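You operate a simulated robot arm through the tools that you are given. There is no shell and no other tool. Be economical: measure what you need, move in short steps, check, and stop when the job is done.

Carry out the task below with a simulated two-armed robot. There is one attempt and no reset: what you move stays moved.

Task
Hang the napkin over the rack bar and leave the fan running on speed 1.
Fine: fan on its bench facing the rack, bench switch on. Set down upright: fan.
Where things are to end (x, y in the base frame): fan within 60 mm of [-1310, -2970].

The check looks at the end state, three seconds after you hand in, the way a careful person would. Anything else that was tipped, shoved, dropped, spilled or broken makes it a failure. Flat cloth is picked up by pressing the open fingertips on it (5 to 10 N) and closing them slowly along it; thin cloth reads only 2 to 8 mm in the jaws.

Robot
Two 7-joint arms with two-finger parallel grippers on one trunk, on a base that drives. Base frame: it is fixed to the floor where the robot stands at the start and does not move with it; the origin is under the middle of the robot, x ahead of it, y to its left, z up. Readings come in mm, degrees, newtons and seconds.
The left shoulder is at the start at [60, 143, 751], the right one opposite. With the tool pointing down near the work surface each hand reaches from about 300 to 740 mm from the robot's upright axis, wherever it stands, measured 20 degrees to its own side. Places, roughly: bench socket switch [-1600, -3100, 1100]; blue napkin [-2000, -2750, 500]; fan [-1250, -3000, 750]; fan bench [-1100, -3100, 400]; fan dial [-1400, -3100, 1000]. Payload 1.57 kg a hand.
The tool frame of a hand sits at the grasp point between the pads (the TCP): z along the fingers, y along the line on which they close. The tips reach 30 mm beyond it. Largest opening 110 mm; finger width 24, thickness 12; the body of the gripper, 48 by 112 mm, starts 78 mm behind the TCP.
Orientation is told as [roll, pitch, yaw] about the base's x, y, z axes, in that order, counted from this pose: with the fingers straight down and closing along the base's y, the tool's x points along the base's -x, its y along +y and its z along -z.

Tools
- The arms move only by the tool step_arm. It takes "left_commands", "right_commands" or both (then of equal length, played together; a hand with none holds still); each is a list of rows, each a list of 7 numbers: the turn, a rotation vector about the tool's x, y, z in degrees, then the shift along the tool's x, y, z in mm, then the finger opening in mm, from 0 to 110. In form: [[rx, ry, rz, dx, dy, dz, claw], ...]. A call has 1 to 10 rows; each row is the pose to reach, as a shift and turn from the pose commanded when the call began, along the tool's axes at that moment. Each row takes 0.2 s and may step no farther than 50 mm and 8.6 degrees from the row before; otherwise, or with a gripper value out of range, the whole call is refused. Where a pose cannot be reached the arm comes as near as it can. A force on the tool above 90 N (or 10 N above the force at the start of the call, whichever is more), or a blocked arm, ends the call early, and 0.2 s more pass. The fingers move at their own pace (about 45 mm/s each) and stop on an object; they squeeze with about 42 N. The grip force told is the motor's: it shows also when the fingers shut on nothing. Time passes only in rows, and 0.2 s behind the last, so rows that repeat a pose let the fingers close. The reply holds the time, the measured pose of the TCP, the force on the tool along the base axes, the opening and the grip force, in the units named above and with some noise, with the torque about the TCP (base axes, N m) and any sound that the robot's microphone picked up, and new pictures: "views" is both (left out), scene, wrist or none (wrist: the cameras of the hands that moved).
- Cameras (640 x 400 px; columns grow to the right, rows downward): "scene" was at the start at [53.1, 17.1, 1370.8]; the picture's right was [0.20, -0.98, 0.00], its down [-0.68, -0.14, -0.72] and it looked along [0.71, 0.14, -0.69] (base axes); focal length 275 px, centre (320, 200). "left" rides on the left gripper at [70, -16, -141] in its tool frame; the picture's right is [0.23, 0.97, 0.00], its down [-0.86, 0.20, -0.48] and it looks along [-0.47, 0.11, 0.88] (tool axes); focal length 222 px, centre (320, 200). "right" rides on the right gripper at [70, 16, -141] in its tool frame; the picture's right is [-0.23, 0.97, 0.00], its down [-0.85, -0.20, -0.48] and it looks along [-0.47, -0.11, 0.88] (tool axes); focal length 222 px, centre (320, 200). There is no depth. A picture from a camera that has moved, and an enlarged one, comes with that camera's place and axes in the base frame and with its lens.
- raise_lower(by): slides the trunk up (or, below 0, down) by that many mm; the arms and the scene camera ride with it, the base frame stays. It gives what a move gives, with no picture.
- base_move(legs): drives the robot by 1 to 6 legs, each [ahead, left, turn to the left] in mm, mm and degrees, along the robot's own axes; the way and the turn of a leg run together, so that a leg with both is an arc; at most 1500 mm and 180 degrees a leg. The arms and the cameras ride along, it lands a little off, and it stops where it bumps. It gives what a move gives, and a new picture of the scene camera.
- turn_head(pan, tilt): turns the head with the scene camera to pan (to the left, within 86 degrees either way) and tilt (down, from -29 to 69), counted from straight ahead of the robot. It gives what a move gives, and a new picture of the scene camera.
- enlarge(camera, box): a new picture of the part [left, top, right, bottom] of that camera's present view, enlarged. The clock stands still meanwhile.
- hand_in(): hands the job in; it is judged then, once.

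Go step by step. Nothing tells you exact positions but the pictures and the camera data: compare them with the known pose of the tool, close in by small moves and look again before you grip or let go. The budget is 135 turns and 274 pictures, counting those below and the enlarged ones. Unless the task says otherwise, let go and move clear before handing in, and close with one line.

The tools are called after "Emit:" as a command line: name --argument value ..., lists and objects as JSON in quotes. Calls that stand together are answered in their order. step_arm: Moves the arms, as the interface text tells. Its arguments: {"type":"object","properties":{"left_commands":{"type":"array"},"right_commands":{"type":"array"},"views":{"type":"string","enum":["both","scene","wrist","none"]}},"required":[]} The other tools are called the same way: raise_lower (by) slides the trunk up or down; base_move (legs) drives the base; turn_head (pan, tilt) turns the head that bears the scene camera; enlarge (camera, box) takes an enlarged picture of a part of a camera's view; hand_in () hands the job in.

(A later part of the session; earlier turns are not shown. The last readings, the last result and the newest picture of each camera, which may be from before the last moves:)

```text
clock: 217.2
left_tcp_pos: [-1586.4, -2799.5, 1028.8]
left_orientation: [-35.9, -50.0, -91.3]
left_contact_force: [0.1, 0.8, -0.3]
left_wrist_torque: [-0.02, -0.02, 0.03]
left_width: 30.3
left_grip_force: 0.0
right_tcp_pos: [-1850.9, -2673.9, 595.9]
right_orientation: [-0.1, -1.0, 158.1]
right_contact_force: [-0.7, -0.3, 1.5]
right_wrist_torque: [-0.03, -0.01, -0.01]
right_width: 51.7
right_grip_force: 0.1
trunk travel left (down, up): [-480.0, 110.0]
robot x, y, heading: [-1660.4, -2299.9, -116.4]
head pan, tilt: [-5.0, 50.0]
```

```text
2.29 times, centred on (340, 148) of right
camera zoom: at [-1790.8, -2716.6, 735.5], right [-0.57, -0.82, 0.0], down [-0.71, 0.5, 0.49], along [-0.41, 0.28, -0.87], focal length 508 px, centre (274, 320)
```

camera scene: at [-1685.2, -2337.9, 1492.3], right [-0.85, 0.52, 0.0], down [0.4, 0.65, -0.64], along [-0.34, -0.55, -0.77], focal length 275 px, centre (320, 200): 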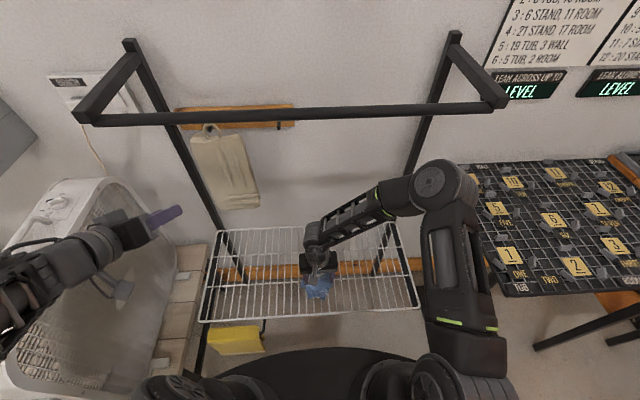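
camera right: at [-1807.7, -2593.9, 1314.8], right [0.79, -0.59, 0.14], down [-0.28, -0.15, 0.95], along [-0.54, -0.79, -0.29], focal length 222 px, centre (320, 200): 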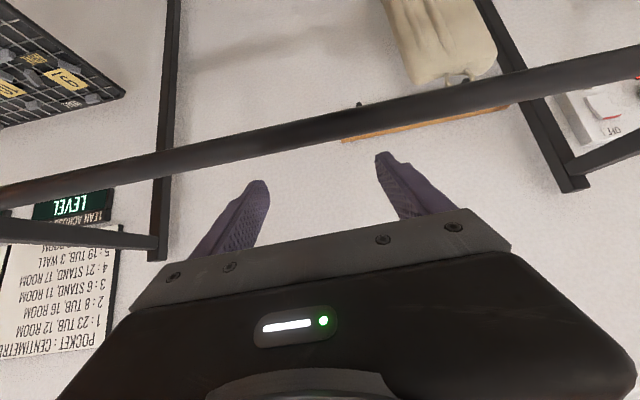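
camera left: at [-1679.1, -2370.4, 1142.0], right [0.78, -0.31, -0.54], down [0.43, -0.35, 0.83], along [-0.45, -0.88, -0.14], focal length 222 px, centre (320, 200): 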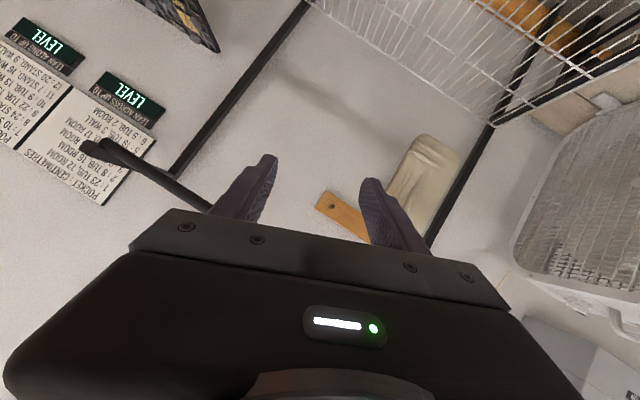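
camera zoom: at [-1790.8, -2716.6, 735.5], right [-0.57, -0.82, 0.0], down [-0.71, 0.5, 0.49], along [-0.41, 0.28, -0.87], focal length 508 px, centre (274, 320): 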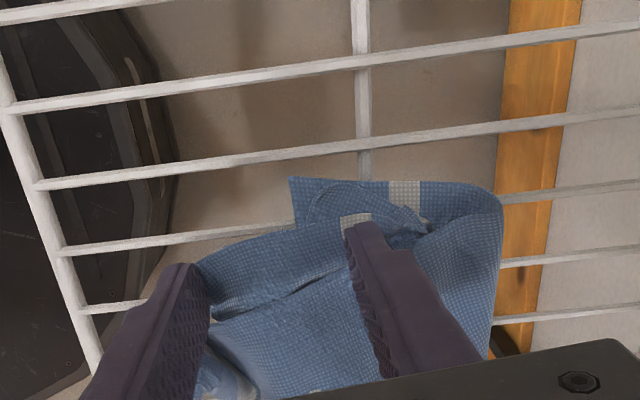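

Emit:
step_arm --right_commands '[[0, 0, 0, 3, 0, 1.5, 50], [0, 0, 0, 3, 0, 2.5, 46], [0, 0, 0, 3, 0, 2.8, 40], [0, 0, 0, 3, 0, 2.8, 34], [0, 0, 0, 3, 0, 2.8, 28], [0, 0, 0, 3, 0, 2.8, 22], [0, 0, 0, 3, 0, 2.8, 16], [0, 0, 0, 3, 0, 2.8, 10], [0, 0, 0, 3, 0, 2.6, 4], [0, 0, 0, 3, 0, 2.6, 0]]' --views "none"

Emit:
step_arm --right_commands '[[0, 0, 0, 0, 0, 0, 0], [0, 0, 0, 0, 0, -20, 0], [0, 0, 0, 0, 0, -50, 0], [0, 0, 0, 0, 0, -90, 0], [0, 0, 0, 0, 0, -135, 0], [0, 0, 0, 0, 0, -180, 0]]' --views "both"

```text
clock: 219.4
left_tcp_pos: [-1586.7, -2799.0, 1030.6]
left_orientation: [-35.8, -50.2, -91.3]
left_contact_force: [-0.7, 0.1, 0.2]
left_wrist_torque: [-0.01, 0.0, 0.0]
left_width: 30.1
left_grip_force: 0.1
right_tcp_pos: [-1847.1, -2676.3, 592.7]
right_orientation: [0.2, -0.9, 158.1]
right_contact_force: [-1.2, -4.9, 32.5]
right_wrist_torque: [-0.36, 0.05, -0.02]
right_width: 6.6
right_grip_force: 26.3
trunk travel left (down, up): [-480.0, 110.0]
robot x, y, heading: [-1658.3, -2299.9, -116.5]
head pan, tilt: [-5.0, 50.0]
```

```text
clock: 220.8
left_tcp_pos: [-1585.5, -2800.1, 1030.5]
left_orientation: [-35.8, -50.0, -91.3]
left_contact_force: [0.2, -0.4, -0.2]
left_wrist_torque: [0.03, 0.01, -0.02]
left_width: 29.8
left_grip_force: 0.0
right_tcp_pos: [-1845.1, -2676.2, 771.0]
right_orientation: [-0.1, -1.1, 158.1]
right_contact_force: [0.0, -0.3, 0.3]
right_wrist_torque: [0.02, 0.06, -0.03]
right_width: 3.2
right_grip_force: 24.9
trunk travel left (down, up): [-480.0, 110.0]
robot x, y, heading: [-1661.3, -2299.9, -116.7]
head pan, tilt: [-5.0, 50.0]
camera scene: at [-1684.6, -2336.6, 1492.3], right [-0.85, 0.52, 0.0], down [0.4, 0.65, -0.64], along [-0.34, -0.55, -0.77], focal length 275 px, centre (320, 200)
camera right: at [-1785.0, -2718.4, 910.9], right [-0.57, -0.82, 0.0], down [-0.71, 0.5, 0.49], along [-0.41, 0.28, -0.87], focal length 222 px, centre (320, 200)
```

scene: 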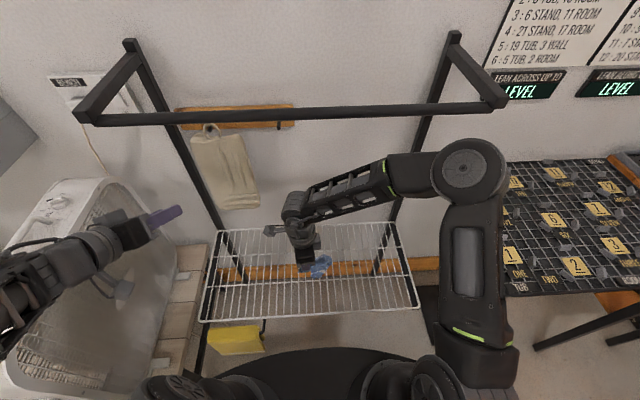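
right: 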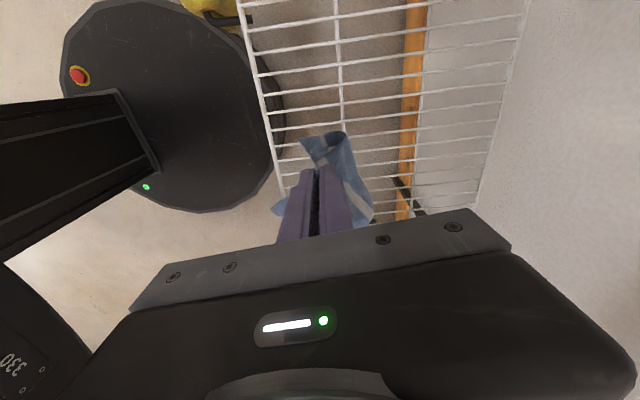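

Gripped (3.2 mm). Back off, trunk up, square and raise, then inspect the hang.

Emit:
base_move --legs '[[-290, 0, 0]]'

Emit:
raise_lower --by 110

Emit:
step_arm --right_commands '[[0, 0, -8.5, 5, 0, -30, 0], [0, 0, -17, 10, 0, -60, 0], [0, 0, -25.5, 15, 0, -95, 0], [0, 0, -34, 20, 0, -130, 0], [0, 0, -42.5, 20, 0, -165, 0], [0, 0, -51, 20, 0, -200, 0], [0, 0, -59.5, 20, 0, -230, 0], [0, 0, -68, 20, 0, -255, 0], [0, 0, -76.5, 20, 0, -270, 0], [0, 0, -85, 20, 0, -280, 0]]' --views "none"

Emit:
enlarge --camera "scene" --box '[220, 80, 420, 260]'

```text
clock: 222.8
left_tcp_pos: [-1455.2, -2539.4, 1029.7]
left_orientation: [-35.8, -50.1, -91.0]
left_contact_force: [-1.0, 0.3, 0.4]
left_wrist_torque: [0.0, 0.02, 0.0]
left_width: 30.0
left_grip_force: 0.1
right_tcp_pos: [-1715.4, -2417.0, 771.3]
right_orientation: [-0.1, -1.1, 158.4]
right_contact_force: [0.1, 0.6, 0.1]
right_wrist_torque: [0.01, 0.0, 0.0]
right_width: 3.5
right_grip_force: 24.5
trunk travel left (down, up): [-480.0, 110.0]
robot x, y, heading: [-1531.9, -2039.7, -116.3]
head pan, tilt: [-5.0, 50.0]
camera scene: at [-1555.4, -2076.8, 1492.4], right [-0.85, 0.52, 0.0], down [0.4, 0.65, -0.64], along [-0.33, -0.55, -0.77], focal length 275 px, centre (320, 200)
```

scene: 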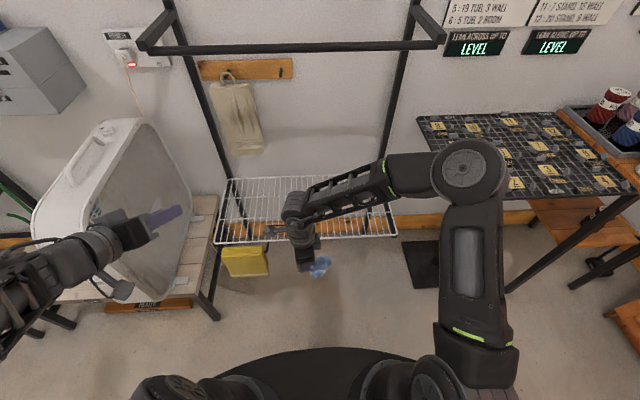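

```text
clock: 224.3
left_tcp_pos: [-1454.7, -2540.3, 1139.6]
left_orientation: [-35.8, -50.1, -91.1]
left_contact_force: [-0.2, 0.1, -1.4]
left_wrist_torque: [0.0, 0.0, 0.06]
left_width: 30.0
left_grip_force: 0.1
right_tcp_pos: [-1715.7, -2418.1, 880.2]
right_orientation: [-0.2, -1.0, 158.4]
right_contact_force: [0.5, 1.0, -0.5]
right_wrist_torque: [-0.02, 0.02, -0.03]
right_width: 3.6
right_grip_force: 24.6
trunk travel left (down, up): [-590.0, 0.0]
robot x, y, heading: [-1530.3, -2038.7, -116.3]
head pan, tilt: [-5.0, 50.0]
```

```text
clock: 226.5
left_tcp_pos: [-1455.7, -2539.7, 1139.6]
left_orientation: [-35.8, -50.0, -91.1]
left_contact_force: [-0.4, -1.1, 0.0]
left_wrist_torque: [0.01, -0.01, 0.02]
left_width: 30.0
left_grip_force: 0.0
right_tcp_pos: [-1690.1, -2427.5, 1159.7]
right_orientation: [-1.0, 0.0, -116.6]
right_contact_force: [-0.5, 0.2, -0.3]
right_wrist_torque: [0.0, -0.03, -0.01]
right_width: 3.5
right_grip_force: 24.1
trunk travel left (down, up): [-590.0, 0.0]
robot x, y, heading: [-1530.1, -2039.4, -116.0]
head pan, tilt: [-5.0, 50.0]
```

```text
2.22 times, centred on (320, 170) of scene
camera zoom: at [-1555.3, -2077.4, 1602.3], right [-0.85, 0.52, 0.0], down [0.4, 0.65, -0.64], along [-0.33, -0.55, -0.77], focal length 612 px, centre (320, 267)
```

zoom: 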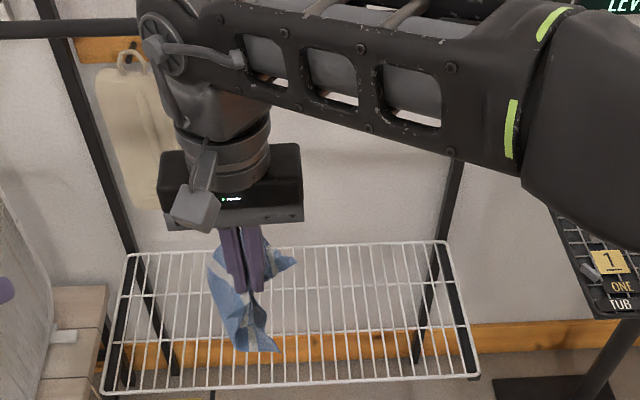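

The pinch is nearer the cloth's middle with flaps all round, so a drop-from-above drape suits: raise high, bring the pinch directly over the bar, then lower with the trunk so flaps straddle it.

Emit:
step_arm --right_commands '[[0, -6, 0, -10, -5, -25, 0], [0, -12, 0, -20, -10, -50, 0], [0, -18, 0, -30, -15, -75, 0], [0, -24, 0, -40, -20, -100, 0], [0, -30, 0, -50, -25, -125, 0], [0, -36, 0, -60, -30, -150, 0], [0, -42, 0, -70, -35, -175, 0], [0, -45, 0, -81, -40, -200, 0]]' --views "none"

Emit:
turn_head --pan 0 --tilt 30

Emit:
enlarge --camera "right" --box '[160, 0, 480, 240]'

```text
clock: 228.3
left_tcp_pos: [-1456.3, -2541.5, 1139.8]
left_orientation: [-35.9, -49.9, -91.2]
left_contact_force: [1.0, 0.2, -0.1]
left_wrist_torque: [-0.02, -0.01, -0.02]
left_width: 30.1
left_grip_force: 0.1
right_tcp_pos: [-1762.3, -2484.4, 1361.3]
right_orientation: [-1.4, -45.0, -115.6]
right_contact_force: [-1.6, 0.3, 0.5]
right_wrist_torque: [0.01, -0.01, -0.03]
right_width: 3.5
right_grip_force: 24.7
trunk travel left (down, up): [-590.0, 0.0]
robot x, y, heading: [-1527.6, -2038.7, -116.3]
head pan, tilt: [-5.0, 50.0]
```

```text
clock: 229.1
left_tcp_pos: [-1454.8, -2541.1, 1139.6]
left_orientation: [-35.9, -50.0, -91.1]
left_contact_force: [0.3, 0.2, 0.7]
left_wrist_torque: [0.01, 0.01, 0.02]
left_width: 30.0
left_grip_force: 0.1
right_tcp_pos: [-1761.6, -2484.2, 1361.5]
right_orientation: [-1.4, -45.0, -115.6]
right_contact_force: [0.0, -0.2, 0.5]
right_wrist_torque: [-0.02, -0.03, -0.04]
right_width: 3.2
right_grip_force: 24.1
trunk travel left (down, up): [-590.0, 0.0]
robot x, y, heading: [-1530.2, -2041.2, -116.4]
head pan, tilt: [0.0, 30.0]
camera scene: at [-1555.9, -2093.0, 1631.8], right [-0.9, 0.44, 0.0], down [0.22, 0.45, -0.87], along [-0.38, -0.78, -0.5], focal length 275 px, centre (320, 200)
```

scene: 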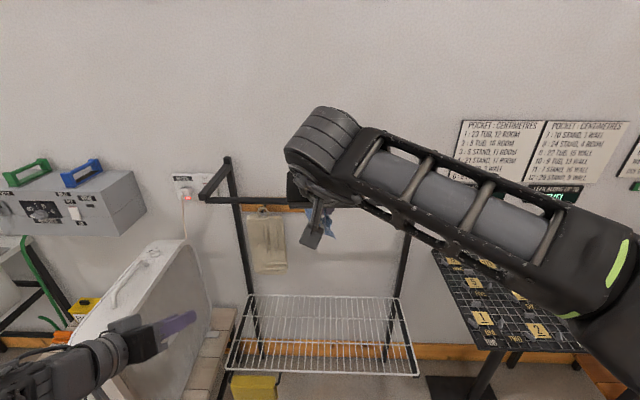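

```text
1.67 times, centred on (320, 120) of right
camera zoom: at [-1680.0, -2359.0, 1411.1], right [0.8, -0.58, 0.14], down [-0.28, -0.16, 0.95], along [-0.53, -0.8, -0.29], focal length 370 px, centre (320, 333)
```

zoom: 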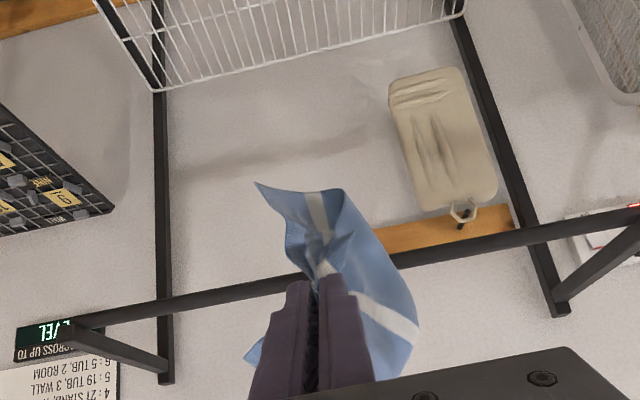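

Emit:
base_move --legs '[[256, 0, -0.5]]'

Emit:
enlarge --camera "right" --box '[160, 0, 480, 240]'

Emit:
enlarge --camera "scene" --box '[240, 140, 400, 280]'

```text
clock: 230.9
left_tcp_pos: [-1572.5, -2767.4, 1138.6]
left_orientation: [-35.6, -50.1, -91.5]
left_contact_force: [0.9, -0.6, -0.6]
left_wrist_torque: [0.02, 0.02, 0.0]
left_width: 30.1
left_grip_force: 0.1
right_tcp_pos: [-1878.6, -2709.7, 1360.3]
right_orientation: [-1.4, -45.0, -116.0]
right_contact_force: [-0.2, -0.6, 0.4]
right_wrist_torque: [0.02, -0.03, -0.02]
right_width: 3.2
right_grip_force: 24.6
trunk travel left (down, up): [-590.0, 0.0]
robot x, y, heading: [-1643.7, -2262.8, -116.6]
head pan, tilt: [0.0, 30.0]
camera scene: at [-1669.2, -2319.5, 1631.8], right [-0.89, 0.45, 0.0], down [0.23, 0.45, -0.87], along [-0.39, -0.77, -0.5], focal length 275 px, centre (320, 200)
```

scene: 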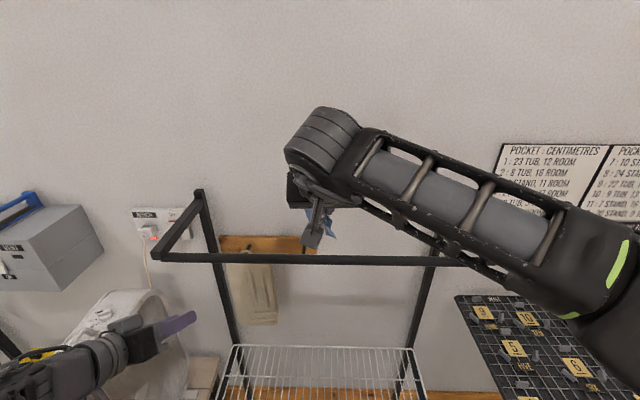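

```text
1.67 times, centred on (320, 120) of right
camera zoom: at [-1795.3, -2584.4, 1410.9], right [0.8, -0.59, 0.14], down [-0.28, -0.15, 0.95], along [-0.53, -0.79, -0.29], focal length 370 px, centre (320, 333)
```

zoom: 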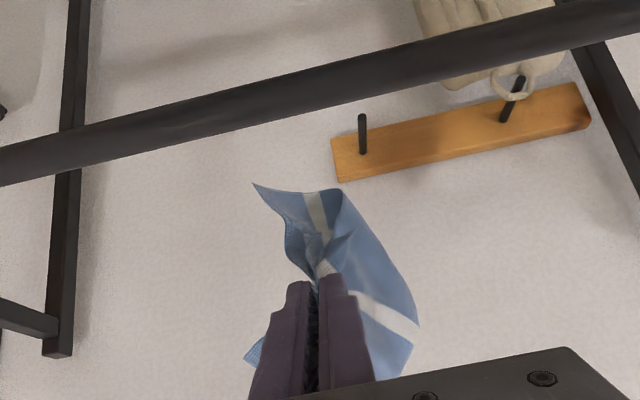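

```text
2.86 times, centred on (320, 210) of scene
camera zoom: at [-1669.2, -2319.5, 1631.8], right [-0.89, 0.45, 0.0], down [0.23, 0.45, -0.87], along [-0.39, -0.77, -0.5], focal length 787 px, centre (320, 171)
```

zoom: 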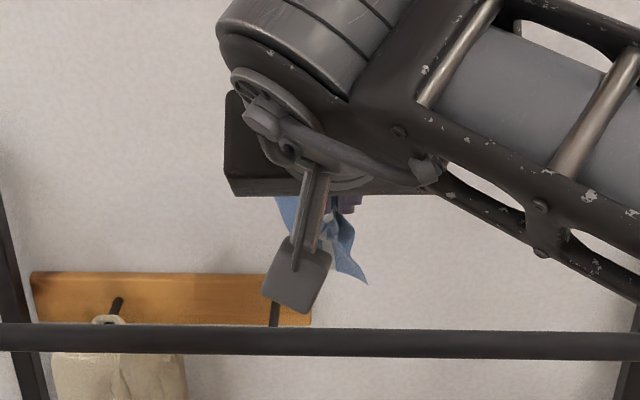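

Tip is within a few mm of directly above the bar. Lower with the trunk 85 mm and look.

Emit:
raise_lower --by -85

Emit:
enlarge --camera "right" --box '[160, 0, 480, 240]'

Emit:
enlarge --camera "scene" --box '[240, 140, 400, 280]'

```text
clock: 232.1
left_tcp_pos: [-1571.6, -2766.9, 1055.3]
left_orientation: [-35.9, -50.1, -91.5]
left_contact_force: [-0.1, -0.3, -0.2]
left_wrist_torque: [-0.02, -0.02, 0.0]
left_width: 30.1
left_grip_force: 0.0
right_tcp_pos: [-1877.5, -2708.1, 1276.0]
right_orientation: [-1.3, -45.0, -116.0]
right_contact_force: [0.5, 0.4, 0.0]
right_wrist_torque: [0.01, -0.03, -0.04]
right_width: 3.6
right_grip_force: 23.6
trunk travel left (down, up): [-505.0, 85.0]
robot x, y, heading: [-1641.7, -2263.0, -116.7]
head pan, tilt: [0.0, 30.0]
```

```text
1.67 times, centred on (320, 120) of right
camera zoom: at [-1794.7, -2583.3, 1326.3], right [0.8, -0.59, 0.14], down [-0.28, -0.15, 0.95], along [-0.53, -0.79, -0.29], focal length 370 px, centre (320, 333)
```

zoom: 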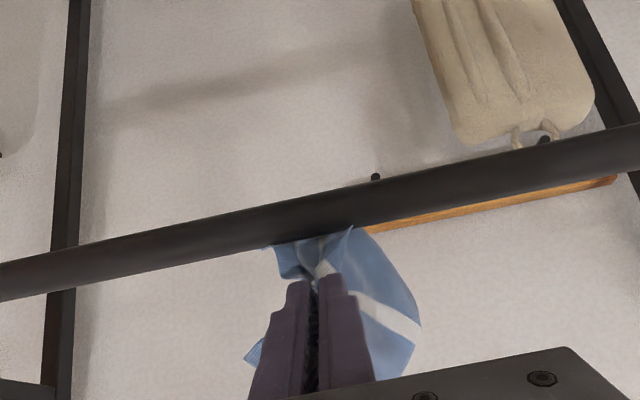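

```text
2.86 times, centred on (320, 210) of scene
camera zoom: at [-1668.6, -2318.1, 1546.9], right [-0.89, 0.45, 0.0], down [0.22, 0.45, -0.87], along [-0.39, -0.77, -0.5], focal length 787 px, centre (320, 171)
```

zoom: 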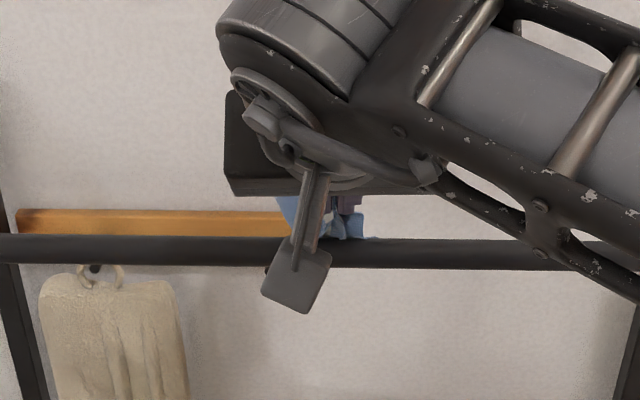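

All the cloth hangs behind the bar, so instead I'll bring the pinch to the front side of the bar: tail behind, hand in front, where it can be lowered and released cleanly.

Emit:
base_move --legs '[[-28, 0, 0]]'

Emit:
raise_lower --by -35

Emit:
enlarge --camera "right" --box '[160, 0, 480, 240]'

Emit:
enlarge --camera "scene" --box '[240, 140, 400, 280]'

```text
clock: 232.9
left_tcp_pos: [-1558.7, -2740.3, 1056.3]
left_orientation: [-35.9, -50.1, -91.4]
left_contact_force: [1.2, 0.3, -0.3]
left_wrist_torque: [0.0, 0.02, 0.0]
left_width: 29.8
left_grip_force: 0.0
right_tcp_pos: [-1863.2, -2681.3, 1276.8]
right_orientation: [-1.3, -45.1, -116.1]
right_contact_force: [0.0, 0.9, -0.1]
right_wrist_torque: [0.0, 0.0, -0.07]
right_width: 3.0
right_grip_force: 24.3
trunk travel left (down, up): [-505.0, 85.0]
robot x, y, heading: [-1633.5, -2238.4, -116.7]
head pan, tilt: [0.0, 30.0]
camera scene: at [-1655.1, -2291.3, 1547.0], right [-0.89, 0.45, 0.0], down [0.22, 0.45, -0.87], along [-0.39, -0.77, -0.5], focal length 275 px, centre (320, 200)
```

scene: 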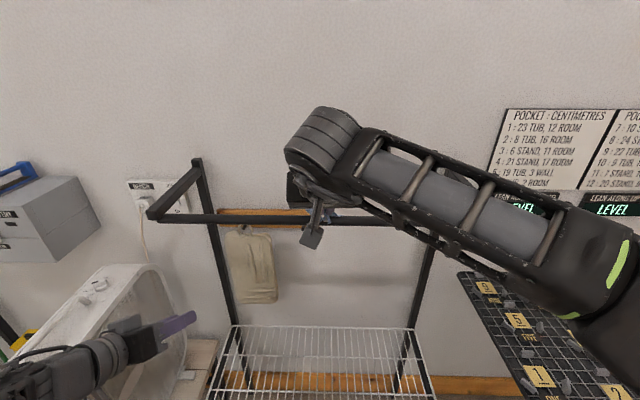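

```text
clock: 233.7
left_tcp_pos: [-1560.1, -2742.1, 1020.2]
left_orientation: [-35.8, -50.0, -91.4]
left_contact_force: [0.4, 0.5, -0.3]
left_wrist_torque: [0.02, 0.01, 0.01]
left_width: 29.8
left_grip_force: 0.1
right_tcp_pos: [-1865.0, -2683.6, 1241.1]
right_orientation: [-1.4, -45.0, -116.1]
right_contact_force: [-1.6, -0.1, 1.0]
right_wrist_torque: [0.0, -0.02, -0.05]
right_width: 3.4
right_grip_force: 24.8
trunk travel left (down, up): [-470.0, 120.0]
robot x, y, heading: [-1632.3, -2242.4, -116.8]
head pan, tilt: [0.0, 30.0]
```

```text
1.67 times, centred on (320, 120) of right
camera zoom: at [-1782.0, -2558.2, 1291.5], right [0.8, -0.59, 0.14], down [-0.28, -0.15, 0.95], along [-0.53, -0.8, -0.29], focal length 370 px, centre (320, 333)
```

zoom: 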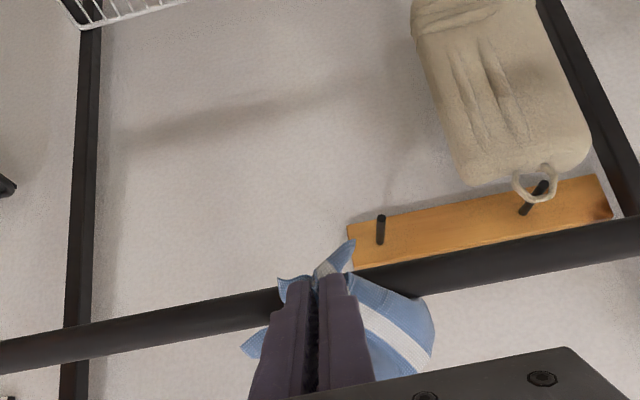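

```text
2.86 times, centred on (320, 210) of scene
camera zoom: at [-1656.0, -2293.1, 1511.9], right [-0.89, 0.45, 0.0], down [0.22, 0.45, -0.87], along [-0.39, -0.77, -0.5], focal length 787 px, centre (320, 171)
```

zoom: 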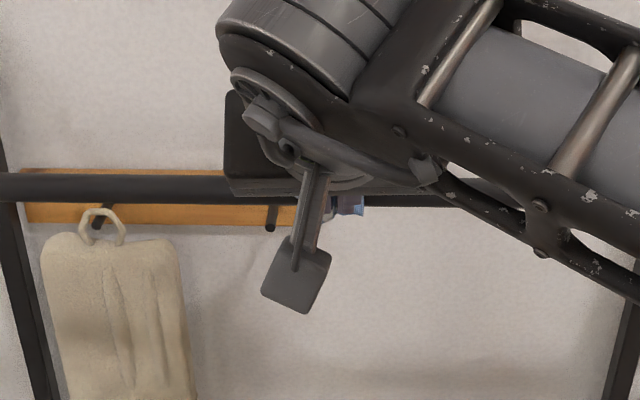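

Pinch is now in front with the large flap passing over the bar behind. Pull down 30 mm to balance and look.

Emit:
raise_lower --by -30

Emit:
enlarge --camera "right" --box '[200, 60, 440, 240]'

Emit:
enlarge --camera "left" --box '[0, 0, 640, 400]'

```text
clock: 234.5
left_tcp_pos: [-1559.3, -2741.3, 990.5]
left_orientation: [-35.8, -50.0, -91.6]
left_contact_force: [-0.7, -0.4, 0.0]
left_wrist_torque: [0.01, -0.01, 0.01]
left_width: 30.2
left_grip_force: 0.1
right_tcp_pos: [-1866.2, -2684.0, 1211.8]
right_orientation: [-1.4, -44.9, -116.0]
right_contact_force: [0.8, 1.5, -0.2]
right_wrist_torque: [-0.03, 0.01, -0.02]
right_width: 3.4
right_grip_force: 24.6
trunk travel left (down, up): [-440.0, 150.0]
robot x, y, heading: [-1632.9, -2241.1, -116.7]
head pan, tilt: [0.0, 30.0]
```

```text
2.22 times, centred on (320, 150) of right
camera zoom: at [-1781.9, -2558.1, 1261.5], right [0.8, -0.59, 0.14], down [-0.28, -0.15, 0.95], along [-0.53, -0.8, -0.29], focal length 494 px, centre (320, 311)
```

zoom: 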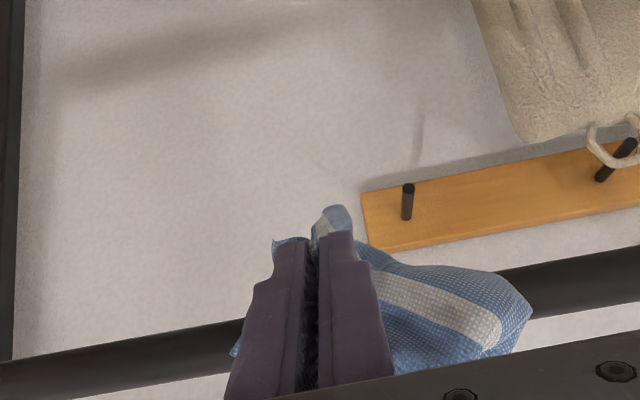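

```text
1.00 times, centred on (320, 200) of left (not enlarged: the box is as wide or as high as the picture)
camera zoom: at [-1486.0, -2603.0, 1015.8], right [0.78, -0.31, -0.54], down [0.43, -0.35, 0.83], along [-0.45, -0.88, -0.14], focal length 222 px, centre (320, 200)
```

zoom: 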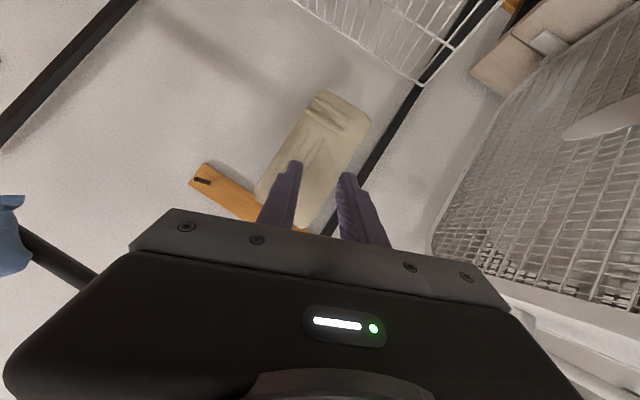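

Cloth passes over the bar with roughly equal parts each side. Open gently here, wait, and look.

Emit:
step_arm --right_commands '[[0, 0, 0, 0, 0, 0, 8], [0, 0, 0, 0, 0, 0, 16], [0, 0, 0, 0, 0, 0, 26], [0, 0, 0, 0, 0, 0, 40], [0, 0, 0, 0, 0, 0, 60], [0, 0, 0, 0, 0, 0, 60], [0, 0, 0, 0, 0, 0, 60], [0, 0, 0, 0, 0, 0, 60]]' --views "wrist"

Emit:
enlarge --camera "scene" --box '[200, 100, 440, 300]'

```text
clock: 236.3
left_tcp_pos: [-1558.9, -2742.4, 989.9]
left_orientation: [-35.8, -50.0, -91.5]
left_contact_force: [-0.7, -0.6, -0.5]
left_wrist_torque: [0.05, -0.01, -0.01]
left_width: 30.0
left_grip_force: 0.0
right_tcp_pos: [-1865.5, -2683.2, 1210.4]
right_orientation: [-1.4, -44.9, -115.9]
right_contact_force: [-0.1, 0.3, -0.1]
right_wrist_torque: [-0.02, 0.02, 0.01]
right_width: 59.9
right_grip_force: 0.0
trunk travel left (down, up): [-440.0, 150.0]
robot x, y, heading: [-1626.2, -2241.0, -116.5]
head pan, tilt: [0.0, 30.0]
camera right: at [-1782.1, -2558.5, 1261.4], right [0.8, -0.59, 0.14], down [-0.28, -0.15, 0.95], along [-0.53, -0.8, -0.29], focal length 222 px, centre (320, 200)
```

right: 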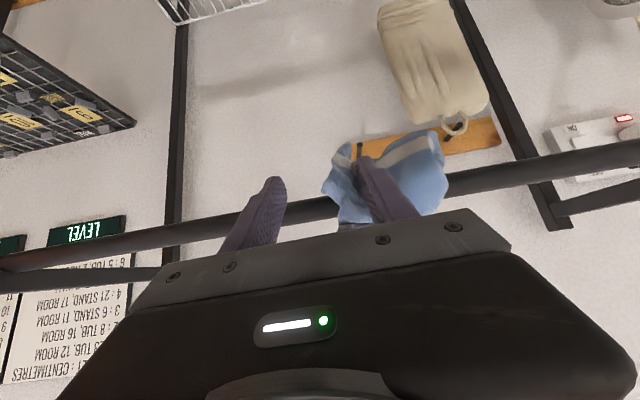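

```text
2.00 times, centred on (320, 200) of scene
camera zoom: at [-1656.1, -2293.4, 1481.9], right [-0.89, 0.45, 0.0], down [0.22, 0.45, -0.87], along [-0.39, -0.77, -0.5], focal length 551 px, centre (320, 200)
```

zoom: 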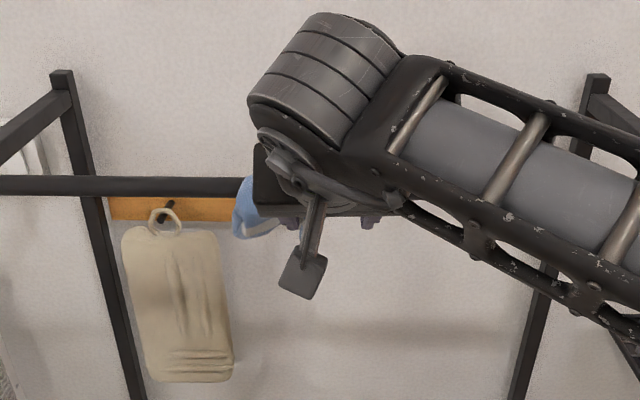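

The cloth stays on the bar. Withdraw the hand straight back, slowly, away from the bar.

Emit:
step_arm --right_commands '[[0, 0, 0, 4, 0, -4, 60], [0, 0, 0, 9, 0, -9, 60], [0, 0, 0, 16, 0, -16, 60], [0, 0, 0, 26, 0, -26, 60], [0, 0, 0, 40, 0, -40, 60]]' --views "wrist"

```text
clock: 237.5
left_tcp_pos: [-1559.5, -2741.6, 991.0]
left_orientation: [-35.9, -49.9, -91.6]
left_contact_force: [0.9, 0.0, 0.4]
left_wrist_torque: [-0.01, 0.01, -0.02]
left_width: 30.1
left_grip_force: 0.0
right_tcp_pos: [-1838.6, -2632.9, 1210.7]
right_orientation: [-1.3, -45.0, -116.0]
right_contact_force: [-0.4, 0.2, 0.5]
right_wrist_torque: [0.0, -0.02, -0.01]
right_width: 59.8
right_grip_force: 0.0
trunk travel left (down, up): [-440.0, 150.0]
robot x, y, heading: [-1633.1, -2240.7, -116.7]
head pan, tilt: [0.0, 30.0]
camera right: at [-1756.2, -2507.1, 1260.3], right [0.8, -0.59, 0.14], down [-0.28, -0.15, 0.95], along [-0.53, -0.8, -0.29], focal length 222 px, centre (320, 200)
```

right: 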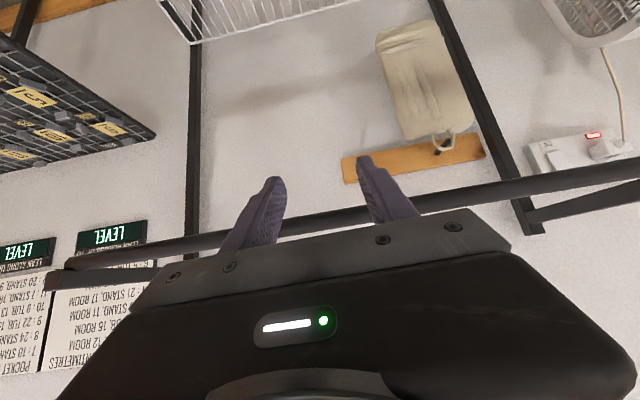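

It caught on a finger and came off. Look where it fell, and bring the hand down meanwhile.

Emit:
step_arm --right_commands '[[0, 6, 0, 26, 0, 24, 80], [0, 12, 0, 53, 0, 48, 70], [0, 18, 0, 80, 0, 74, 70], [0, 24, 0, 108, 0, 100, 70], [0, 30, 0, 136, 0, 126, 70], [0, 36, 0, 164, 0, 152, 70], [0, 42, 0, 190, 0, 178, 70], [0, 45, 0, 212, 0, 200, 70]]' --views "none"

Emit:
turn_head --pan -5 --tilt 55

Emit:
enlarge --camera "right" --box '[0, 0, 640, 400]'

```text
clock: 239.3
left_tcp_pos: [-1559.7, -2742.8, 989.4]
left_orientation: [-35.8, -50.0, -91.6]
left_contact_force: [0.1, 0.0, -0.1]
left_wrist_torque: [0.03, -0.02, -0.03]
left_width: 29.7
left_grip_force: 0.1
right_tcp_pos: [-1840.2, -2622.2, 919.1]
right_orientation: [-1.0, 0.0, -117.0]
right_contact_force: [0.0, -0.3, 0.1]
right_wrist_torque: [0.02, 0.04, -0.03]
right_width: 69.8
right_grip_force: 0.1
trunk travel left (down, up): [-440.0, 150.0]
robot x, y, heading: [-1630.6, -2236.0, -116.5]
head pan, tilt: [0.0, 30.0]
```

```text
clock: 240.2
left_tcp_pos: [-1560.2, -2743.0, 989.5]
left_orientation: [-35.9, -50.0, -91.6]
left_contact_force: [-0.8, -0.3, 0.0]
left_wrist_torque: [0.05, 0.01, -0.02]
left_width: 29.8
left_grip_force: 0.1
right_tcp_pos: [-1839.3, -2623.2, 918.3]
right_orientation: [-1.0, 0.0, -117.0]
right_contact_force: [-0.5, -0.3, -0.4]
right_wrist_torque: [0.01, -0.01, -0.02]
right_width: 70.0
right_grip_force: 0.1
trunk travel left (down, up): [-440.0, 150.0]
robot x, y, heading: [-1631.4, -2236.8, -116.8]
head pan, tilt: [-5.0, 55.0]
camera scene: at [-1653.4, -2274.0, 1445.9], right [-0.85, 0.53, 0.0], down [0.43, 0.7, -0.57], along [-0.3, -0.49, -0.82], focal length 275 px, centre (320, 200)
```

scene: 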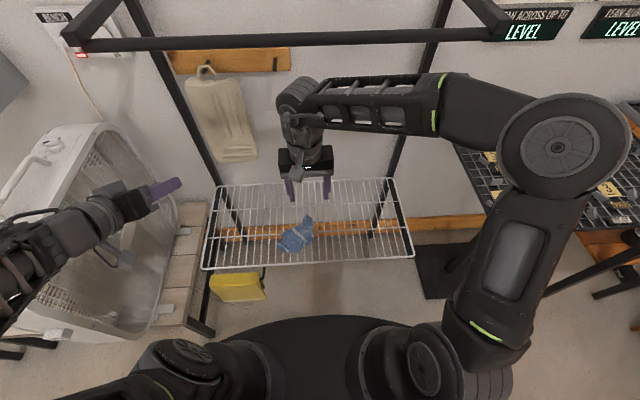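

```text
1.00 times, centred on (320, 200) of right (not enlarged: the box is as wide or as high as the picture)
camera zoom: at [-1791.4, -2569.1, 1059.9], right [0.76, -0.64, -0.02], down [-0.56, -0.67, 0.48], along [-0.32, -0.36, -0.88], focal length 222 px, centre (320, 200)
```

zoom: 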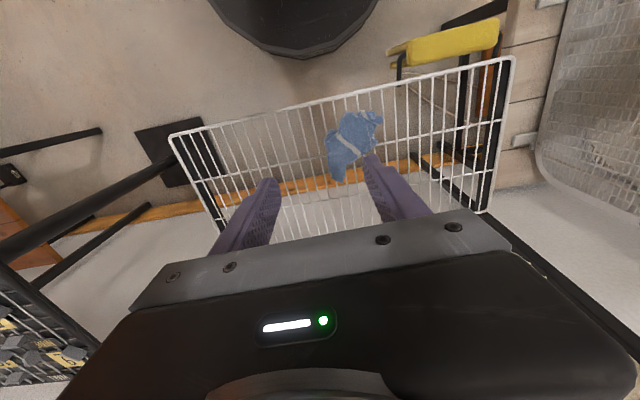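

It's on the shelf, elongated (~165 mm) with its near end at ≈(-1766,-2671). Go straight over a point ~30 mm inside that end, gripper turned to close along the wires.

Emit:
step_arm --right_commands '[[0, 0, 8.5, -4, 8, 20, 60], [0, 0, 17, -8, 16, 40, 60], [0, 0, 25.5, -12, 24, 60, 60], [0, 0, 34, -16, 32, 80, 60], [0, 0, 42.5, -20, 40, 100, 60], [0, 0, 51, -24, 48, 120, 60], [0, 0, 59.5, -28, 56, 140, 60], [0, 0, 68, -32, 64, 160, 60], [0, 0, 76.5, -36, 71, 180, 60], [0, 0, 85, -36, 71, 200, 60]]' --views "none"

Emit:
step_arm --right_commands '[[0, 0, 0, 0, 0, 35, 60], [0, 0, 0, 0, 0, 70, 60], [0, 0, 0, 0, 0, 98, 60]]' --views "none"

Emit:
enlarge --camera "right" --box '[200, 60, 480, 235]'

```text
clock: 242.4
left_tcp_pos: [-1559.6, -2742.5, 990.5]
left_orientation: [-35.7, -50.0, -91.4]
left_contact_force: [0.1, 0.1, 0.6]
left_wrist_torque: [-0.01, -0.03, 0.02]
left_width: 30.2
left_grip_force: 0.1
right_tcp_pos: [-1796.5, -2685.5, 717.9]
right_orientation: [-0.1, -1.0, 157.9]
right_contact_force: [0.5, -0.3, -0.2]
right_wrist_torque: [0.0, 0.03, 0.0]
right_width: 60.0
right_grip_force: 0.0
trunk travel left (down, up): [-440.0, 150.0]
robot x, y, heading: [-1633.5, -2240.5, -116.9]
head pan, tilt: [-5.0, 55.0]
```

```text
clock: 243.2
left_tcp_pos: [-1559.0, -2742.2, 990.1]
left_orientation: [-35.8, -50.0, -91.5]
left_contact_force: [-0.8, -0.1, 0.2]
left_wrist_torque: [0.01, 0.0, -0.02]
left_width: 30.0
left_grip_force: 0.2
right_tcp_pos: [-1794.7, -2685.3, 622.0]
right_orientation: [-0.2, -1.0, 157.9]
right_contact_force: [0.7, 1.0, 0.8]
right_wrist_torque: [-0.03, 0.02, 0.03]
right_width: 60.2
right_grip_force: 0.1
trunk travel left (down, up): [-440.0, 150.0]
robot x, y, heading: [-1629.8, -2241.0, -116.7]
head pan, tilt: [-5.0, 55.0]
```

```text
2.29 times, centred on (340, 148) of right
camera zoom: at [-1735.7, -2727.0, 761.9], right [-0.58, -0.82, 0.0], down [-0.71, 0.5, 0.49], along [-0.4, 0.28, -0.87], focal length 508 px, centre (274, 320)
```

zoom: 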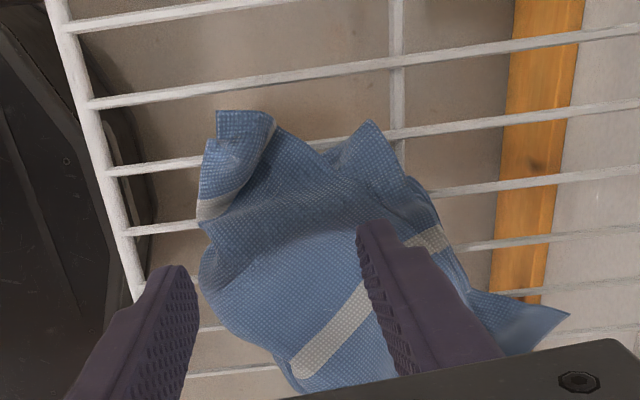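

A single-layer corner points ahead at the far right of the heap; pinch ~28 mm inside it. Move there and descend.

Emit:
step_arm --right_commands '[[0, 0, 0, -8, 30, -10, 58], [0, 0, 0, -18, 60, -10, 56], [0, 0, 0, -28, 86, -8, 54], [0, 0, 0, -28, 86, 6, 54], [0, 0, 0, -28, 86, 20, 54], [0, 0, 0, -28, 86, 25, 54]]' --views "none"

Emit:
enlarge --camera "right" --box '[200, 60, 480, 235]'

```text
clock: 244.6
left_tcp_pos: [-1558.1, -2741.2, 990.0]
left_orientation: [-35.8, -50.1, -91.5]
left_contact_force: [0.3, 0.2, 0.1]
left_wrist_torque: [0.0, -0.01, -0.01]
left_width: 30.1
left_grip_force: 0.2
right_tcp_pos: [-1857.7, -2753.8, 596.4]
right_orientation: [-0.1, -0.9, 158.0]
right_contact_force: [0.1, 0.1, 1.0]
right_wrist_torque: [0.02, 0.04, 0.0]
right_width: 53.9
right_grip_force: 0.0
trunk travel left (down, up): [-440.0, 150.0]
robot x, y, heading: [-1634.8, -2242.2, -116.8]
head pan, tilt: [-5.0, 55.0]
```

```text
2.29 times, centred on (340, 148) of right
camera zoom: at [-1797.0, -2796.9, 736.7], right [-0.58, -0.82, 0.0], down [-0.71, 0.5, 0.49], along [-0.4, 0.28, -0.87], focal length 508 px, centre (274, 320)
```

zoom: 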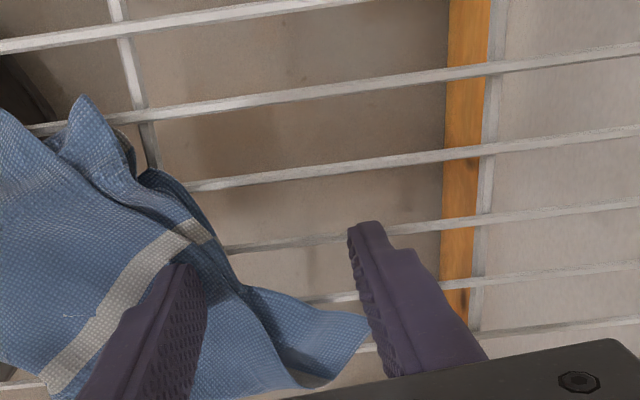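

Emit:
step_arm --right_commands '[[0, 0, 0, 0, 0, -12, 54], [0, 0, 0, -18, 3, -12, 54], [0, 0, 0, -36, 6, -12, 54], [0, 0, 0, -36, 6, -4, 54], [0, 0, 0, -36, 6, 2, 54], [0, 0, 0, -36, 6, 3.5, 54]]' --views "none"

Emit:
enlarge --camera "right" --box '[200, 60, 480, 235]'

```text
clock: 246.0
left_tcp_pos: [-1560.1, -2741.2, 989.7]
left_orientation: [-35.8, -49.9, -91.5]
left_contact_force: [0.9, -0.1, -0.4]
left_wrist_torque: [0.02, 0.01, 0.0]
left_width: 30.0
left_grip_force: 0.0
right_tcp_pos: [-1891.3, -2746.6, 592.7]
right_orientation: [-0.2, -0.9, 158.0]
right_contact_force: [-0.4, -0.3, -0.3]
right_wrist_torque: [0.01, 0.0, -0.02]
right_width: 54.0
right_grip_force: 0.0
trunk travel left (down, up): [-440.0, 150.0]
robot x, y, heading: [-1631.4, -2236.8, -116.6]
head pan, tilt: [-5.0, 55.0]
```

```text
2.29 times, centred on (340, 148) of right
camera zoom: at [-1831.9, -2788.9, 733.0], right [-0.58, -0.82, 0.0], down [-0.71, 0.5, 0.49], along [-0.4, 0.28, -0.87], focal length 508 px, centre (274, 320)
```

zoom: 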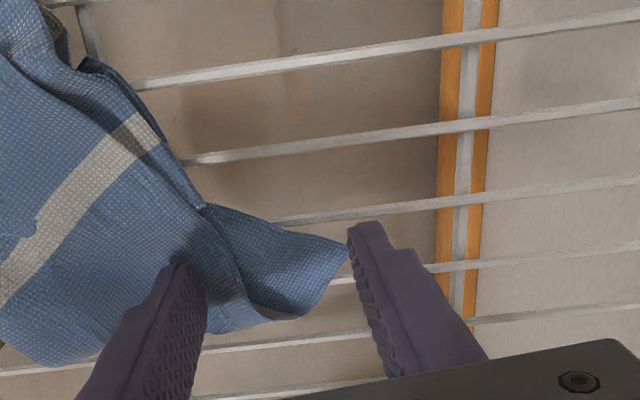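

Corner flap sits between the fingers. Press lightly, close slowly, lift.

Emit:
step_arm --right_commands '[[0, 0, 0, 0, 0, 1.5, 52], [0, 0, 0, 0, 0, 2.5, 46], [0, 0, 0, 0, 0, 2.7, 40], [0, 0, 0, 0, 0, 2.7, 34], [0, 0, 0, 0, 0, 2.7, 28], [0, 0, 0, 0, 0, 2.7, 22], [0, 0, 0, 0, 0, 2.7, 16], [0, 0, 0, 0, 0, 2.7, 10], [0, 0, 0, 0, 0, 2.5, 4], [0, 0, 0, 0, 0, 2.5, 0]]' --views "none"

Emit:
step_arm --right_commands '[[0, 0, 0, 0, 0, 0, 0], [0, 0, 0, 0, 0, -20, 0], [0, 0, 0, 0, 0, -50, 0], [0, 0, 0, 0, 0, -90, 0], [0, 0, 0, 0, 0, -135, 0], [0, 0, 0, 0, 0, -180, 0], [0, 0, 0, 0, 0, -225, 0]]' --views "both"

```text
clock: 248.2
left_tcp_pos: [-1559.4, -2741.3, 991.5]
left_orientation: [-35.9, -50.1, -91.5]
left_contact_force: [0.5, 0.7, 0.2]
left_wrist_torque: [-0.02, -0.01, -0.02]
left_width: 30.0
left_grip_force: 0.0
right_tcp_pos: [-1891.1, -2745.5, 591.7]
right_orientation: [0.0, -1.0, 157.9]
right_contact_force: [-0.1, 0.6, 14.9]
right_wrist_torque: [0.05, -0.14, 0.0]
right_width: 2.4
right_grip_force: 18.8
trunk travel left (down, up): [-440.0, 150.0]
robot x, y, heading: [-1631.9, -2239.8, -116.9]
head pan, tilt: [-5.0, 55.0]
```

```text
clock: 249.8
left_tcp_pos: [-1559.0, -2740.6, 990.0]
left_orientation: [-35.8, -50.0, -91.5]
left_contact_force: [-1.0, -0.7, -0.6]
left_wrist_torque: [-0.04, 0.01, -0.01]
left_width: 30.4
left_grip_force: 0.2
right_tcp_pos: [-1889.2, -2747.7, 815.5]
right_orientation: [0.0, -1.0, 158.0]
right_contact_force: [0.4, 0.9, 0.7]
right_wrist_torque: [0.04, 0.0, -0.03]
right_width: 2.3
right_grip_force: 24.2
trunk travel left (down, up): [-440.0, 150.0]
robot x, y, heading: [-1631.1, -2240.8, -116.6]
head pan, tilt: [-5.0, 55.0]
camera scene: at [-1653.1, -2273.8, 1445.8], right [-0.85, 0.53, 0.0], down [0.43, 0.7, -0.57], along [-0.3, -0.49, -0.82], focal length 275 px, centre (320, 200)
camera right: at [-1828.4, -2790.1, 955.6], right [-0.58, -0.82, 0.0], down [-0.71, 0.5, 0.49], along [-0.41, 0.28, -0.87], focal length 222 px, centre (320, 200)
```

scene: 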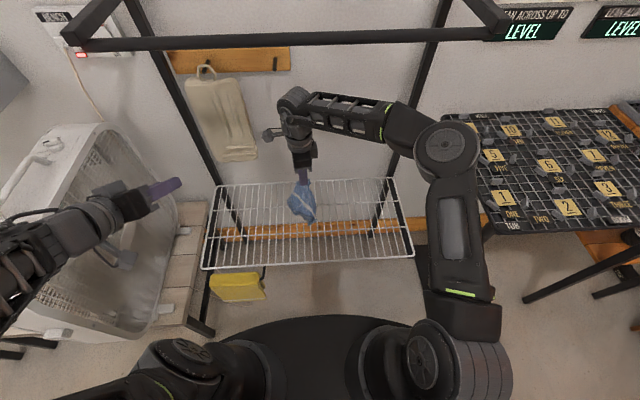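
right: 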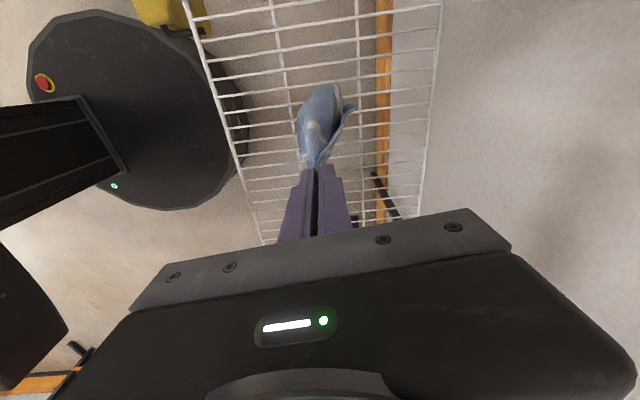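

Perfect: the napkin hangs long from its corner. Back off, raise, square the hand and pitch it forward for draping.

Emit:
base_move --legs '[[-240, 0, 0]]'

Emit:
raise_lower --by 150

Emit:
step_arm --right_commands '[[0, 0, -8.5, 0, -13, -20, 0], [0, 0, -17, 0, -26, -40, 0], [0, 0, -25.5, 0, -39, -60, 0], [0, 0, -34, 0, -52, -80, 0], [0, 0, -42.5, 0, -65, -100, 0], [0, 0, -51, 0, -78, -120, 0], [0, 0, -59.5, 0, -91, -140, 0], [0, 0, -68, 0, -104, -160, 0], [0, 0, -76.5, 0, -117, -180, 0], [0, 0, -85, 0, -130, -195, 0]]' --views "none"

Emit:
step_arm --right_commands '[[0, -6, 0, -15, -2, -16, 0], [0, -12, 0, -30, -4, -32, 0], [0, -18, 0, -45, -6, -48, 0], [0, -24, 0, -60, -8, -64, 0], [0, -30, 0, -75, -10, -80, 0], [0, -36, 0, -90, -12, -96, 0], [0, -42, 0, -105, -14, -112, 0], [0, -45, 0, -120, -15, -130, 0]]' --views "none"

Emit:
turn_head --pan 0 --tilt 35

Emit:
enlarge --camera "right" --box '[160, 0, 480, 240]'

```text
clock: 251.5
left_tcp_pos: [-1452.1, -2529.3, 989.9]
left_orientation: [-35.8, -50.1, -91.4]
left_contact_force: [0.7, 0.5, 0.6]
left_wrist_torque: [-0.01, -0.01, -0.02]
left_width: 30.2
left_grip_force: 0.0
right_tcp_pos: [-1781.4, -2537.5, 814.7]
right_orientation: [0.0, -1.0, 158.0]
right_contact_force: [-0.4, -0.4, 0.5]
right_wrist_torque: [0.01, 0.0, -0.01]
right_width: 2.3
right_grip_force: 24.2
trunk travel left (down, up): [-440.0, 150.0]
robot x, y, heading: [-1528.6, -2026.8, -116.9]
head pan, tilt: [-5.0, 55.0]
camera scene: at [-1547.2, -2062.6, 1445.9], right [-0.85, 0.52, 0.0], down [0.43, 0.7, -0.57], along [-0.3, -0.49, -0.82], focal length 275 px, centre (320, 200)
```

scene: 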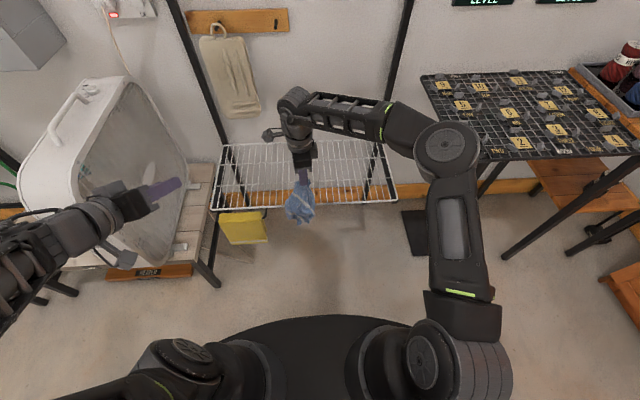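

```text
clock: 253.3
left_tcp_pos: [-1453.1, -2531.3, 1140.4]
left_orientation: [-35.8, -50.0, -91.4]
left_contact_force: [-0.3, -0.1, -0.3]
left_wrist_torque: [0.02, -0.01, 0.02]
left_width: 29.9
left_grip_force: 0.2
right_tcp_pos: [-1784.0, -2537.7, 964.2]
right_orientation: [-0.2, -1.0, 158.0]
right_contact_force: [-0.5, -0.2, -0.6]
right_wrist_torque: [-0.01, 0.01, 0.04]
right_width: 2.5
right_grip_force: 23.5
trunk travel left (down, up): [-590.0, 0.0]
robot x, y, heading: [-1525.2, -2031.4, -116.4]
head pan, tilt: [-5.0, 55.0]
```

```text
clock: 255.5
left_tcp_pos: [-1452.4, -2530.7, 1141.1]
left_orientation: [-35.7, -50.1, -91.4]
left_contact_force: [0.1, 0.6, -0.5]
left_wrist_torque: [0.01, -0.01, -0.01]
left_width: 30.0
left_grip_force: 0.0
right_tcp_pos: [-1729.2, -2417.9, 1159.9]
right_orientation: [-0.9, -0.1, -116.9]
right_contact_force: [0.0, -0.8, -0.8]
right_wrist_torque: [-0.03, 0.01, -0.02]
right_width: 2.4
right_grip_force: 23.9
trunk travel left (down, up): [-590.0, 0.0]
robot x, y, heading: [-1524.9, -2029.3, -116.6]
head pan, tilt: [-5.0, 55.0]
```

```text
clock: 257.3
left_tcp_pos: [-1453.3, -2532.4, 1140.1]
left_orientation: [-35.7, -50.0, -91.4]
left_contact_force: [0.6, 0.2, 0.3]
left_wrist_torque: [0.0, 0.0, 0.0]
left_width: 29.9
left_grip_force: 0.0
right_tcp_pos: [-1797.2, -2519.3, 1290.6]
right_orientation: [-1.4, -45.2, -115.9]
right_contact_force: [-0.5, 0.1, -0.4]
right_wrist_torque: [0.01, -0.02, -0.02]
right_width: 2.3
right_grip_force: 24.2
trunk travel left (down, up): [-590.0, 0.0]
robot x, y, heading: [-1527.6, -2029.1, -116.5]
head pan, tilt: [-5.0, 55.0]
```

```text
clock: 258.1
left_tcp_pos: [-1453.5, -2531.3, 1139.8]
left_orientation: [-35.9, -49.9, -91.4]
left_contact_force: [0.3, -0.1, 0.2]
left_wrist_torque: [-0.01, 0.04, 0.02]
left_width: 30.0
left_grip_force: 0.1
right_tcp_pos: [-1796.0, -2518.9, 1290.1]
right_orientation: [-1.5, -45.0, -116.0]
right_contact_force: [0.5, 0.6, 0.1]
right_wrist_torque: [0.02, -0.01, -0.03]
right_width: 2.4
right_grip_force: 23.8
trunk travel left (down, up): [-590.0, 0.0]
robot x, y, heading: [-1523.6, -2031.5, -116.4]
head pan, tilt: [0.0, 35.0]
camera scene: at [-1549.3, -2080.8, 1624.0], right [-0.89, 0.45, 0.0], down [0.26, 0.51, -0.82], along [-0.37, -0.73, -0.57], focal length 275 px, centre (320, 200)
```

scene: 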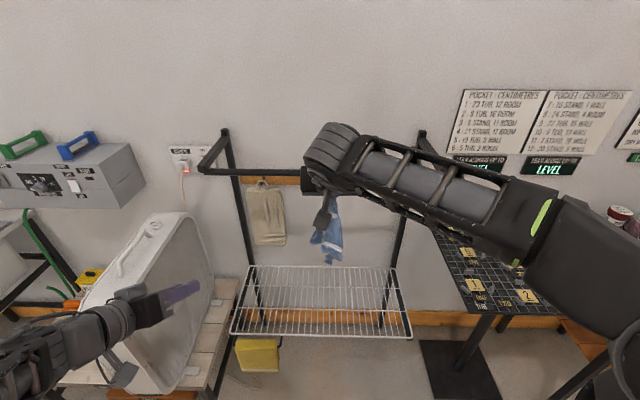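

```text
1.67 times, centred on (320, 120) of right
camera zoom: at [-1714.8, -2393.2, 1340.4], right [0.8, -0.59, 0.14], down [-0.28, -0.15, 0.95], along [-0.53, -0.8, -0.29], focal length 370 px, centre (320, 333)
```

zoom: 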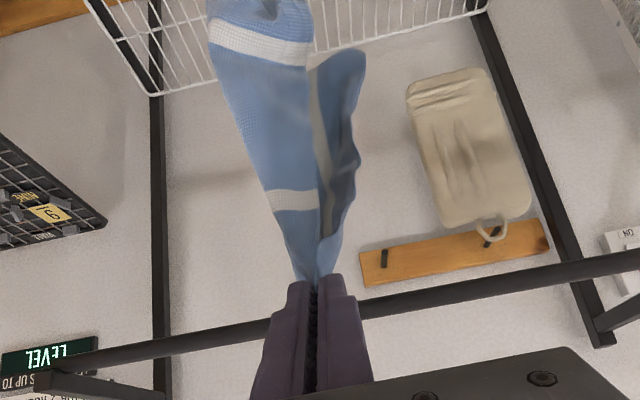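

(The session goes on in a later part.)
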